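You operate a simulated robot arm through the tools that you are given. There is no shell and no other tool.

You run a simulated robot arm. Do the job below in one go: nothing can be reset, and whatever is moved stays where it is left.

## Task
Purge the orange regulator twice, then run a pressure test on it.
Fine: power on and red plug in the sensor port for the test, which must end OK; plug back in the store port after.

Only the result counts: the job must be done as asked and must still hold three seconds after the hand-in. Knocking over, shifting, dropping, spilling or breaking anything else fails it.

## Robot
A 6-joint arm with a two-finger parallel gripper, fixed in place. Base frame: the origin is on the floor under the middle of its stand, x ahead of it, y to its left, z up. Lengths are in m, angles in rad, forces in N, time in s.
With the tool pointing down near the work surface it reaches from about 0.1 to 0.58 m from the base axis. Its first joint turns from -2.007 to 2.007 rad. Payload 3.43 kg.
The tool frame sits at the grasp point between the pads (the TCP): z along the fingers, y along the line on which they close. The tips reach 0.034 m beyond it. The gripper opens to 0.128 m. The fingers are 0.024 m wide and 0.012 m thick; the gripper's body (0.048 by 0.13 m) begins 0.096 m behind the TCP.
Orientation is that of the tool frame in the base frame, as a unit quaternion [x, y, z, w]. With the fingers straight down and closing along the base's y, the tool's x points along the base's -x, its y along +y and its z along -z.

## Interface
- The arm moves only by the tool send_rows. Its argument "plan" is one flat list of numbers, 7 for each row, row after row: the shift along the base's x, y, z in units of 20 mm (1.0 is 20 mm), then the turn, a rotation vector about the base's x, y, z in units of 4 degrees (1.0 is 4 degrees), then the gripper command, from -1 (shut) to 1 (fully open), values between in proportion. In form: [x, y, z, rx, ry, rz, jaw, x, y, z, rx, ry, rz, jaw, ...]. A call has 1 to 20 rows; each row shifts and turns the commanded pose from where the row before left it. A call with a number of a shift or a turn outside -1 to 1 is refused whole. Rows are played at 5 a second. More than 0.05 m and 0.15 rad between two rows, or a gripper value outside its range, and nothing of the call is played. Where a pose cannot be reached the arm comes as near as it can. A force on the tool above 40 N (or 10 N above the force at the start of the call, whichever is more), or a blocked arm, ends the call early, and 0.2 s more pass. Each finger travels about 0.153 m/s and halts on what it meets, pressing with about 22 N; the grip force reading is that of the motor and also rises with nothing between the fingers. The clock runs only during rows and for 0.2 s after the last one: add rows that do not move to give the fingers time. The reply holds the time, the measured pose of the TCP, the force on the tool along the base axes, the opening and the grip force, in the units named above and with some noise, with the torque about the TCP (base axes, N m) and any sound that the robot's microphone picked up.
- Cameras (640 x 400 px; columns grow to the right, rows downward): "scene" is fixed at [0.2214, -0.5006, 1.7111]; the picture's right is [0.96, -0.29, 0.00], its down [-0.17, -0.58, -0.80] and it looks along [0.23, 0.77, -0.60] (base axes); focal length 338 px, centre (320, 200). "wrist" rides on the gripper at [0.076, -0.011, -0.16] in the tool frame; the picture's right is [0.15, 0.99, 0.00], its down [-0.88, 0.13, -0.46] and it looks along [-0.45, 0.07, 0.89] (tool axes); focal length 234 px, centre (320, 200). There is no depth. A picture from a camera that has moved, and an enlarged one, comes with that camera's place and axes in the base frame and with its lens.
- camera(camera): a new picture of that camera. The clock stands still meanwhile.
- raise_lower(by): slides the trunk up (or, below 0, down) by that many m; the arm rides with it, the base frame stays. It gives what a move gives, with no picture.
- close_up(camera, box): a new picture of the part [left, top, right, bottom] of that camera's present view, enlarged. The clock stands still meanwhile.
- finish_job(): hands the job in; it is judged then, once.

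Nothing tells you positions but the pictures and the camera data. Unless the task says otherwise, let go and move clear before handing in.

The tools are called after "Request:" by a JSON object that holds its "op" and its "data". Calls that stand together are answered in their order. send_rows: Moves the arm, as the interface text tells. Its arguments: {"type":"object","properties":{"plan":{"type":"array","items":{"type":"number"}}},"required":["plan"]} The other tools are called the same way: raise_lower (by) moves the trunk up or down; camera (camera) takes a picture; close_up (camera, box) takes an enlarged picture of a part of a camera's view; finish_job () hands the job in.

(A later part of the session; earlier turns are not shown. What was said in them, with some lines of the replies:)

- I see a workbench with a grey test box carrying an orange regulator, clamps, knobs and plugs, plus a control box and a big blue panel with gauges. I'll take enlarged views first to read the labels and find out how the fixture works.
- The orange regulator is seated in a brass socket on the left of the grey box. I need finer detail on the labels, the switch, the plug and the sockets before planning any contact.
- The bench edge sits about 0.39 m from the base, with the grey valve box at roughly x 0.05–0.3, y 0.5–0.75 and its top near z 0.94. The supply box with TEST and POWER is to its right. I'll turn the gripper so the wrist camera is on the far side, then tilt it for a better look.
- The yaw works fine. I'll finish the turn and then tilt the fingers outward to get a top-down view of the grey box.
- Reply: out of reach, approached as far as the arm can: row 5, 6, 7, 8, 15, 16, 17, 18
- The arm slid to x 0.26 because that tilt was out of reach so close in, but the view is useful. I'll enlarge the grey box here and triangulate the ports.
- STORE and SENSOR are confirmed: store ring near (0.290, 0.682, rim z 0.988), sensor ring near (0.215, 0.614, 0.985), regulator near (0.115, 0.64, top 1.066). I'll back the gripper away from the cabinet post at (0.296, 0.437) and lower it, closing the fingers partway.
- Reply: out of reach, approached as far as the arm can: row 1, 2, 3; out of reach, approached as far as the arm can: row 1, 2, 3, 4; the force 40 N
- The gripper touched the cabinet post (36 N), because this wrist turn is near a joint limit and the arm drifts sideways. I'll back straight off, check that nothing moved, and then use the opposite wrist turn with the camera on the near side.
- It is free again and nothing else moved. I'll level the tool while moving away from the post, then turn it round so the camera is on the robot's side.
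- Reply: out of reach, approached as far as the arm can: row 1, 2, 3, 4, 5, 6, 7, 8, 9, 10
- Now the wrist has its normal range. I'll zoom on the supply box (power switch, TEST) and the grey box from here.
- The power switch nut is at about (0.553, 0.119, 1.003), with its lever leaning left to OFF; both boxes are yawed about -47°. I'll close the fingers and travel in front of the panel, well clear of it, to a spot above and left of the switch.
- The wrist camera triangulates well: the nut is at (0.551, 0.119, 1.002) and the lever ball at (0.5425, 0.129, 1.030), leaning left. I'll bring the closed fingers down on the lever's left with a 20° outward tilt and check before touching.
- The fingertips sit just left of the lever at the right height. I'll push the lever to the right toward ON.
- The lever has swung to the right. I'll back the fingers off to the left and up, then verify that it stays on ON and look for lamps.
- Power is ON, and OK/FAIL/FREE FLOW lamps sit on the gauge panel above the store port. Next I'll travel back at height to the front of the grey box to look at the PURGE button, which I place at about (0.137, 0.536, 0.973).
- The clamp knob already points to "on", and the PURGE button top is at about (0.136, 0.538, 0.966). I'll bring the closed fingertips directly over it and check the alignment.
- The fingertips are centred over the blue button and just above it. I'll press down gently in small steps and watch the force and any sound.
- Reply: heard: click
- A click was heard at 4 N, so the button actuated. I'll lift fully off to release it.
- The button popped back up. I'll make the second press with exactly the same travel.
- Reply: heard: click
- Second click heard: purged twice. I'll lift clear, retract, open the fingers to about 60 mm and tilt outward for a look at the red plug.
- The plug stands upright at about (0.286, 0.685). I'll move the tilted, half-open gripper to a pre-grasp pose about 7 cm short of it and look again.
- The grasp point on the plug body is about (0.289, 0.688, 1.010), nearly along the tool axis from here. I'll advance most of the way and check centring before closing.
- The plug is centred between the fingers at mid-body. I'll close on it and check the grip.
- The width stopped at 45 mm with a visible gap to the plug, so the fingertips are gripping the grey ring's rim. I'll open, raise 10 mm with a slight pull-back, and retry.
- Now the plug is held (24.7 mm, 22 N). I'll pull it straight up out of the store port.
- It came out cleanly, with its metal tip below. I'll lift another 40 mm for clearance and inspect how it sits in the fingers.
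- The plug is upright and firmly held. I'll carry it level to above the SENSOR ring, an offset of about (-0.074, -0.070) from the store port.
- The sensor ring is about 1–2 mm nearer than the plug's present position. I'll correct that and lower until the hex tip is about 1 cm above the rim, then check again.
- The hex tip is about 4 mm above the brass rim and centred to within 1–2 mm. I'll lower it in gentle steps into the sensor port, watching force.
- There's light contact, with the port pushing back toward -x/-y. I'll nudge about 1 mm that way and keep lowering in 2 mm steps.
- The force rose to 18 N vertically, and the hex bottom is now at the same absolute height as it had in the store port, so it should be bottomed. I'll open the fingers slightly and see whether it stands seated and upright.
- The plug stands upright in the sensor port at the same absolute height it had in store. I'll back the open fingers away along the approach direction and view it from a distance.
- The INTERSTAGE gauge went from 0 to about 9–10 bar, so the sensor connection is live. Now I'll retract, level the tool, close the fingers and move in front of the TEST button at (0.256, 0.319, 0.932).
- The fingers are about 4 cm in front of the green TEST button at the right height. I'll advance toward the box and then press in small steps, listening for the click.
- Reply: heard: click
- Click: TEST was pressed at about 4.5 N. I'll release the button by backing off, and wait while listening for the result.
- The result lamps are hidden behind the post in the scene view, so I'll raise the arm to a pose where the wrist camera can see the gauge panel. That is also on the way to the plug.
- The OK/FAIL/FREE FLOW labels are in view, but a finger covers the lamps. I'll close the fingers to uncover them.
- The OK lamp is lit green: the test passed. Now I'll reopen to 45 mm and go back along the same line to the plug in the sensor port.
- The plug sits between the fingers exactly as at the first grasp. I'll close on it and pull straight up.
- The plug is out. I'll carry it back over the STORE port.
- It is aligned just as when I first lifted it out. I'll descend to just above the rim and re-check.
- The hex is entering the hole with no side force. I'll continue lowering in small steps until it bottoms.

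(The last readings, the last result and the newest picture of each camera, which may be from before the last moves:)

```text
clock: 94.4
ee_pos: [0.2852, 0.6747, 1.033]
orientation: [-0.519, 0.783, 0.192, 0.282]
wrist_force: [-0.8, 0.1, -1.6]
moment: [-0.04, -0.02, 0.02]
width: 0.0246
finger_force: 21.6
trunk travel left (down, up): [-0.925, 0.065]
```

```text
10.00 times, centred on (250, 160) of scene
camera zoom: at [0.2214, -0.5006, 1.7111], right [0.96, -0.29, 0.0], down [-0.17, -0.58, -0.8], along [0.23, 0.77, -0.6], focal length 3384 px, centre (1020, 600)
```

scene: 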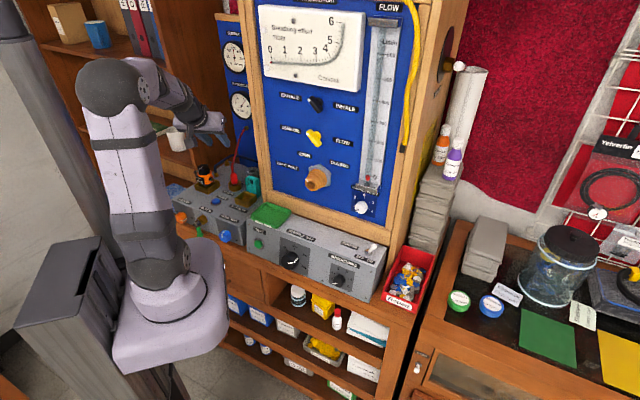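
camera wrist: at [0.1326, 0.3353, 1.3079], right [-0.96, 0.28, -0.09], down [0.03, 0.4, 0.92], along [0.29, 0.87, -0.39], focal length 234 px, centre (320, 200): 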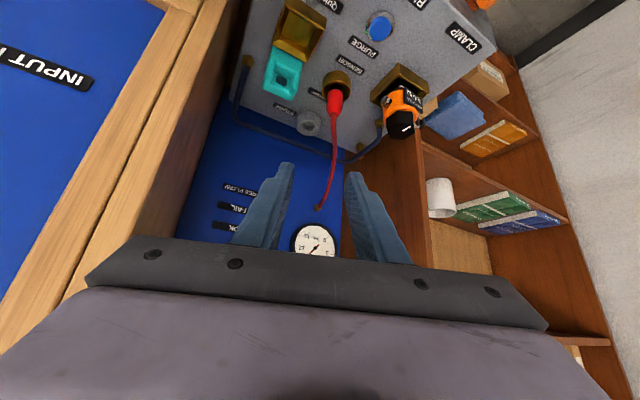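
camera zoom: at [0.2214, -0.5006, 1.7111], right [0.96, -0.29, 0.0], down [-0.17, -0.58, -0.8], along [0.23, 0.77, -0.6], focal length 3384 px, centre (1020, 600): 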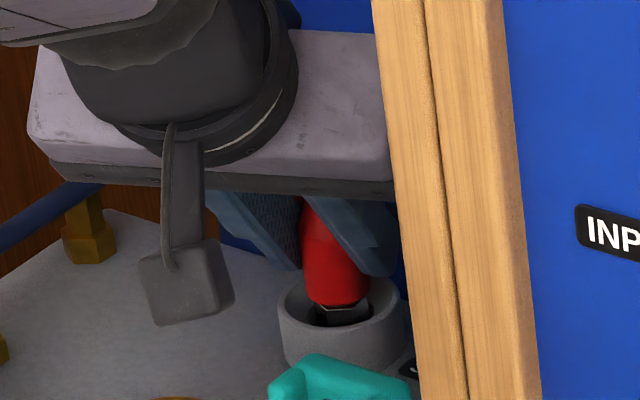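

Request:
{"op": "send_rows", "data": {"plan": [0, 0, -0.1, 0, 0, 0, -1, 0, 0, -0.1, 0, 0, 0, -1, 0, 0, -0.08, 0, 0, 0, -1]}}

Request:
{"op": "close_up", "data": {"camera": "wrist", "box": [290, 80, 360, 180]}}

```text
clock: 95.2
ee_pos: [0.284, 0.676, 1.0288]
orientation: [-0.519, 0.783, 0.193, 0.284]
wrist_force: [-0.2, -2.4, 3.6]
moment: [-0.04, -0.05, -0.06]
width: 0.0247
finger_force: 21.9
trunk travel left (down, up): [-0.925, 0.065]
```

```text
4.00 times, centred on (325, 130) of wrist
camera zoom: at [0.2337, 0.522, 1.1021], right [-0.96, 0.28, -0.09], down [0.03, 0.4, 0.92], along [0.29, 0.87, -0.39], focal length 937 px, centre (300, 480)
```

zoom: 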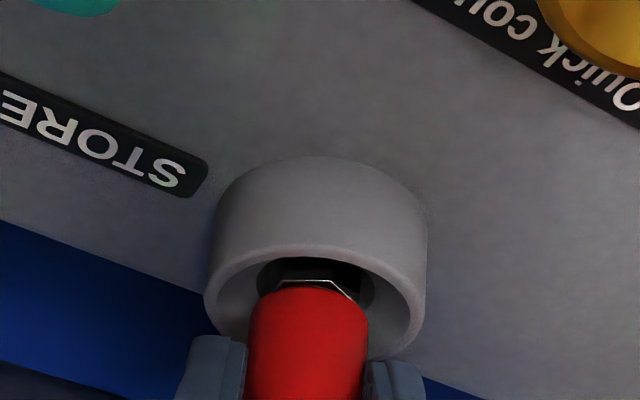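

Request:
{"op": "send_rows", "data": {"plan": [0, 0, -0.06, 0, 0, 0, -1, 0, 0, -0.06, 0, 0, 0, -1, 0, 0, 0, 0, 0, 0, -1]}}

Request:
{"op": "close_up", "data": {"camera": "wrist", "box": [290, 80, 360, 180]}}

Request:
{"op": "close_up", "data": {"camera": "scene", "box": [230, 140, 270, 180]}}

```text
clock: 96.0
ee_pos: [0.2842, 0.6758, 1.0288]
orientation: [-0.518, 0.783, 0.194, 0.285]
wrist_force: [0.5, -1.2, 13.7]
moment: [0.02, -0.15, 0.02]
width: 0.0241
finger_force: 21.9
trunk travel left (down, up): [-0.925, 0.065]
```

```text
4.00 times, centred on (325, 130) of wrist
camera zoom: at [0.2336, 0.5215, 1.1012], right [-0.96, 0.28, -0.09], down [0.03, 0.39, 0.92], along [0.29, 0.88, -0.39], focal length 937 px, centre (300, 480)
```

zoom: 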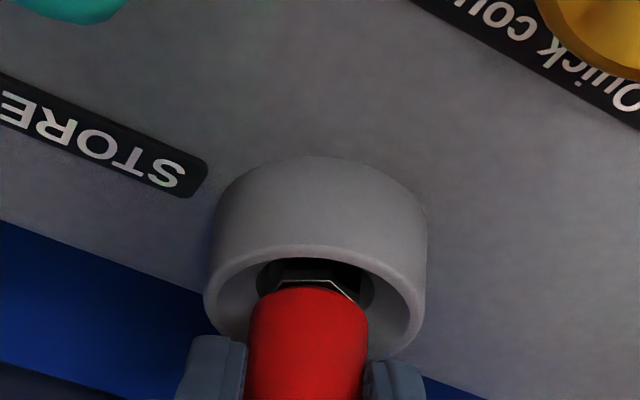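

```text
10.00 times, centred on (250, 160) of scene
camera zoom: at [0.2214, -0.5006, 1.7111], right [0.96, -0.29, 0.0], down [-0.17, -0.58, -0.8], along [0.23, 0.77, -0.6], focal length 3384 px, centre (1020, 600)
```

zoom: 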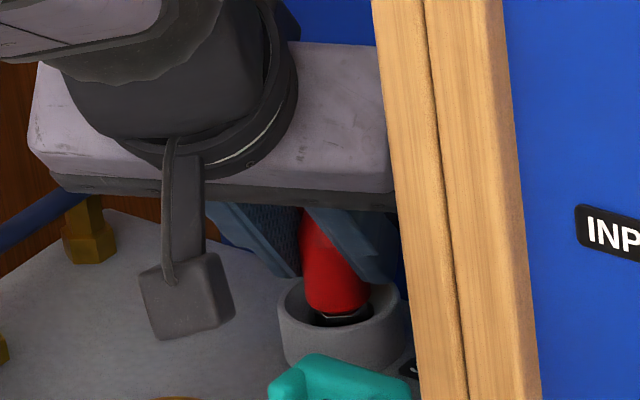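

It is firmly bottomed, with 13.7 N vertical force and no further travel. I'll ease off, open the fingers and check that it stands in the store port.

Request:
{"op": "send_rows", "data": {"plan": [0, 0, 0.08, 0, 0, 0, -1, 0, 0, 0, 0, 0, 0, -0.45, 0, 0, 0, 0, 0, 0, -0.3, 0, 0, 0, 0, 0, 0, -0.3]}}

Request:
{"op": "close_up", "data": {"camera": "wrist", "box": [260, 110, 380, 230]}}

Request:
{"op": "close_up", "data": {"camera": "scene", "box": [230, 140, 270, 180]}}

```text
clock: 97.0
ee_pos: [0.2835, 0.6752, 1.0256]
orientation: [-0.52, 0.784, 0.192, 0.281]
wrist_force: [-0.7, -0.3, 0.3]
moment: [0.03, -0.01, 0.0]
width: 0.045
finger_force: 0.0
trunk travel left (down, up): [-0.925, 0.065]
```

```text
3.33 times, centred on (320, 170) of wrist
camera zoom: at [0.2337, 0.5223, 1.0993], right [-0.96, 0.28, -0.09], down [0.03, 0.4, 0.91], along [0.29, 0.87, -0.39], focal length 781 px, centre (320, 300)
```

zoom: 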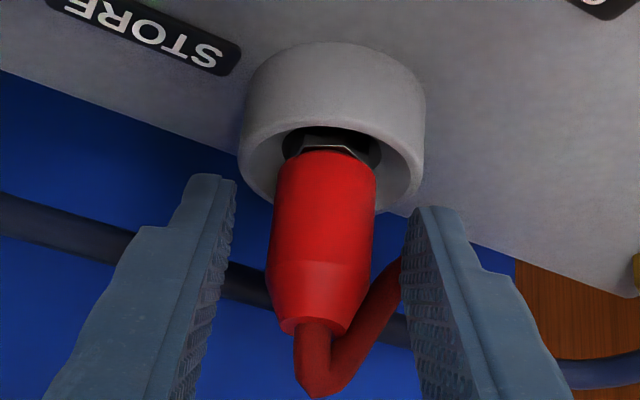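

```text
10.00 times, centred on (250, 160) of scene
camera zoom: at [0.2214, -0.5006, 1.7111], right [0.96, -0.29, 0.0], down [-0.17, -0.58, -0.8], along [0.23, 0.77, -0.6], focal length 3384 px, centre (1020, 600)
```

zoom: 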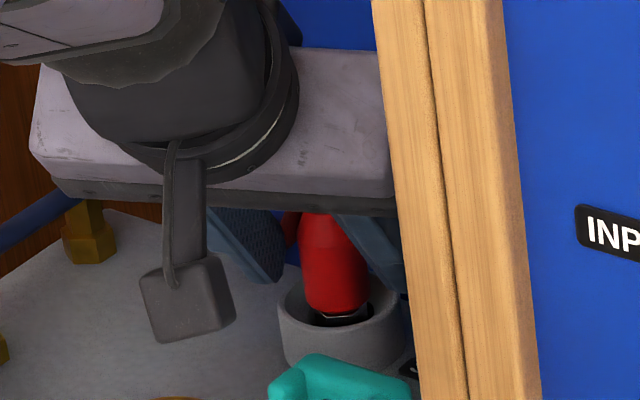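

The plug sits exactly as at the start (same rim-to-body spacing). I'll withdraw along the approach line.

Request:
{"op": "send_rows", "data": {"plan": [-0.12, -0.3, 0.38, 0, 0, 0, -0.3, -0.24, -0.6, 0.77, 0, 0, 0, -0.3, -0.24, -0.6, 0.77, 0, 0, 0, -0.3, -0.24, -0.6, 0.77, 0, 0, 0, -0.3, -0.24, -0.6, 0.77, 0, 0, 0, -0.3, -0.24, -0.6, 0.77, 0, 0, 0, -0.3, -0.24, -0.6, 0.77, 0, 0, 0, -0.3, -0.24, -0.6, 0.77, 0, 0, 0, -0.3, -0.4, -0.6, 0.8, 0, 0, 0, -0.3, -0.5, -0.6, 0.8, 0, 0, 0, -0.3, -0.5, -0.6, 0.8, 0, 0, 0, -0.3]}}

Request:
{"op": "camera", "data": {"camera": "wrist"}}

Request:
{"op": "camera", "data": {"camera": "scene"}}

Request:
{"op": "close_up", "data": {"camera": "scene", "box": [190, 150, 270, 205]}}

```text
clock: 99.4
ee_pos: [0.2186, 0.549, 1.1903]
orientation: [-0.52, 0.783, 0.193, 0.283]
wrist_force: [-0.8, 0.2, 1.3]
moment: [-0.02, -0.01, 0.04]
width: 0.0447
finger_force: 0.1
trunk travel left (down, up): [-0.925, 0.065]
```

```text
taken
camera wrist: at [0.1679, 0.3956, 1.2635], right [-0.96, 0.28, -0.09], down [0.03, 0.4, 0.92], along [0.29, 0.87, -0.39], focal length 234 px, centre (320, 200)
```

wrist: 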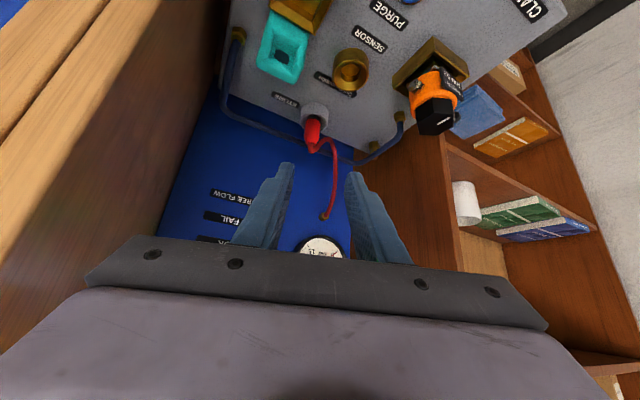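

```text
taken
```

scene: 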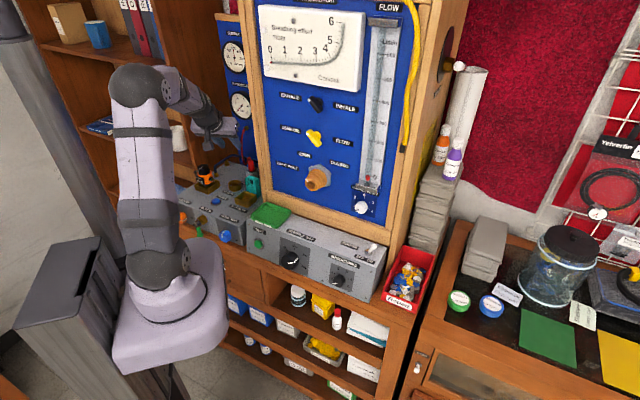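

```text
7.27 times, centred on (230, 178) of scene
camera zoom: at [0.2214, -0.5006, 1.7111], right [0.96, -0.29, 0.0], down [-0.17, -0.58, -0.8], along [0.23, 0.77, -0.6], focal length 2461 px, centre (974, 364)
```

zoom: 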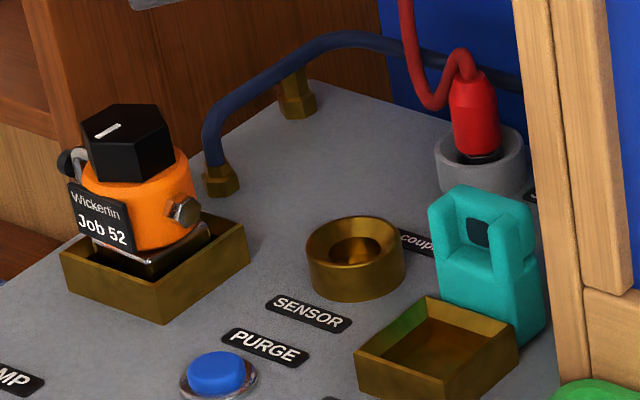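

The plug in STORE looks identical to the initial picture. I'll move the arm clear and check the lamps once more.

Request:
{"op": "send_rows", "data": {"plan": [-0.4, -0.6, 0.4, 0, 0, 0, -1, -0.4, -0.6, 0.4, 0, 0, 0, -1, -0.4, -0.6, 0.4, 0, 0, 0, -1, -0.4, -0.6, 0.4, 0, 0, 0, -1, -0.4, -0.6, 0.4, 0, 0, 0, -1, -0.3, -0.6, 0.4, 0, 0, 0, -1, 0, 0, 0, 0, 0, 0, -1]}}

Request:
{"op": "camera", "data": {"camera": "wrist"}}

Request:
{"op": "close_up", "data": {"camera": "wrist", "box": [190, 150, 350, 260]}}

Request:
{"op": "close_up", "data": {"camera": "scene", "box": [230, 190, 400, 310]}}

```text
clock: 101.0
ee_pos: [0.1751, 0.4774, 1.2373]
orientation: [-0.52, 0.784, 0.192, 0.281]
wrist_force: [1.0, 0.0, 0.8]
moment: [-0.01, -0.01, -0.02]
width: 0.0
finger_force: 22.2
trunk travel left (down, up): [-0.925, 0.065]
```

```text
taken
camera wrist: at [0.1243, 0.3243, 1.3113], right [-0.96, 0.28, -0.09], down [0.03, 0.4, 0.92], along [0.29, 0.87, -0.39], focal length 234 px, centre (320, 200)
```

wrist: 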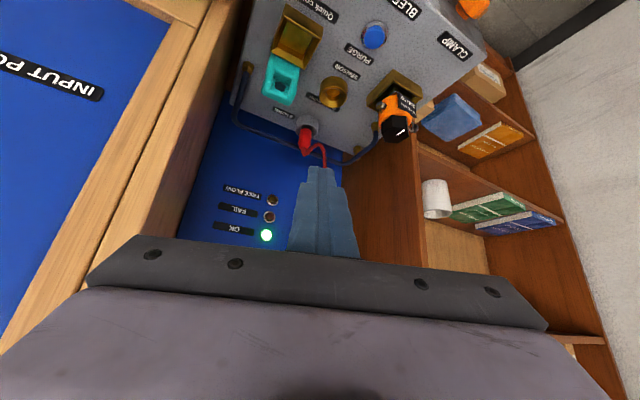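

```text
3.64 times, centred on (270, 205) of wrist
camera zoom: at [0.1243, 0.3243, 1.3113], right [-0.96, 0.28, -0.09], down [0.03, 0.4, 0.92], along [0.29, 0.87, -0.39], focal length 852 px, centre (502, 182)
```

zoom: 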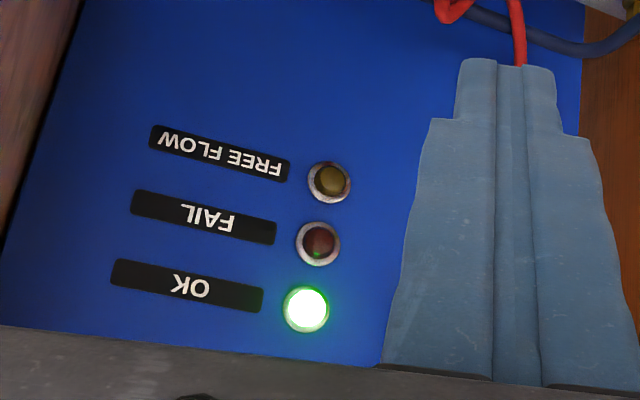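

```text
3.33 times, centred on (315, 250) of scene
camera zoom: at [0.2214, -0.5006, 1.7111], right [0.96, -0.29, 0.0], down [-0.17, -0.58, -0.8], along [0.23, 0.77, -0.6], focal length 1128 px, centre (337, 33)
```

zoom: 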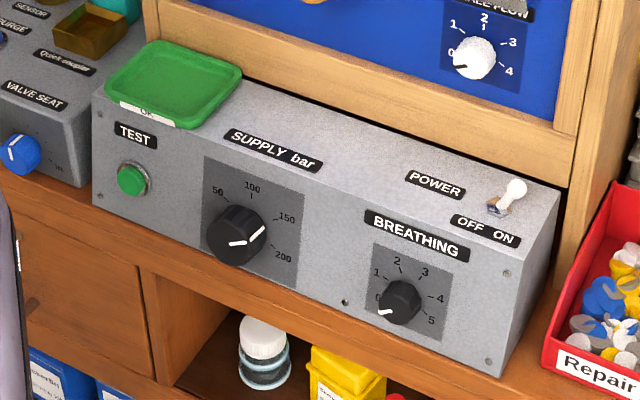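

The OK lamp is still lit, the plug is back in STORE, and power is on. PURGE was pressed twice and TEST once, each with a click, and the other controls look unchanged. The arm is clear with nothing held, so I'm handing in.

Request:
{"op": "finish_job", "data": {}}

```text
The job is handed in.
```

The orange regulator was purged twice and passed its pressure test, and the job is handed in. The hand-in reply gave no verdict.

- **Power:** I switched it on first and left it on, since you didn't ask for it off afterwards.
- **Purge:** I pressed the PURGE button twice, with a full release in between. Each press gave a click.
- **Test:** With the red plug in the sensor port, the interstage gauge rose from 0 to about 9–10 bar. I pressed TEST once, and the OK lamp came on and was still lit at hand-in.
- **Plug:** It is back in the store port and looks the same as at the start.

Early on, the gripper pressed against the cabinet's wooden post with about 36 N while I was finding a workable wrist angle. Later the fingers briefly closed on the store port's grey ring instead of the plug. I backed off both times, and nothing looked moved or damaged in the pictures. At hand-in the arm was clear and holding nothing.
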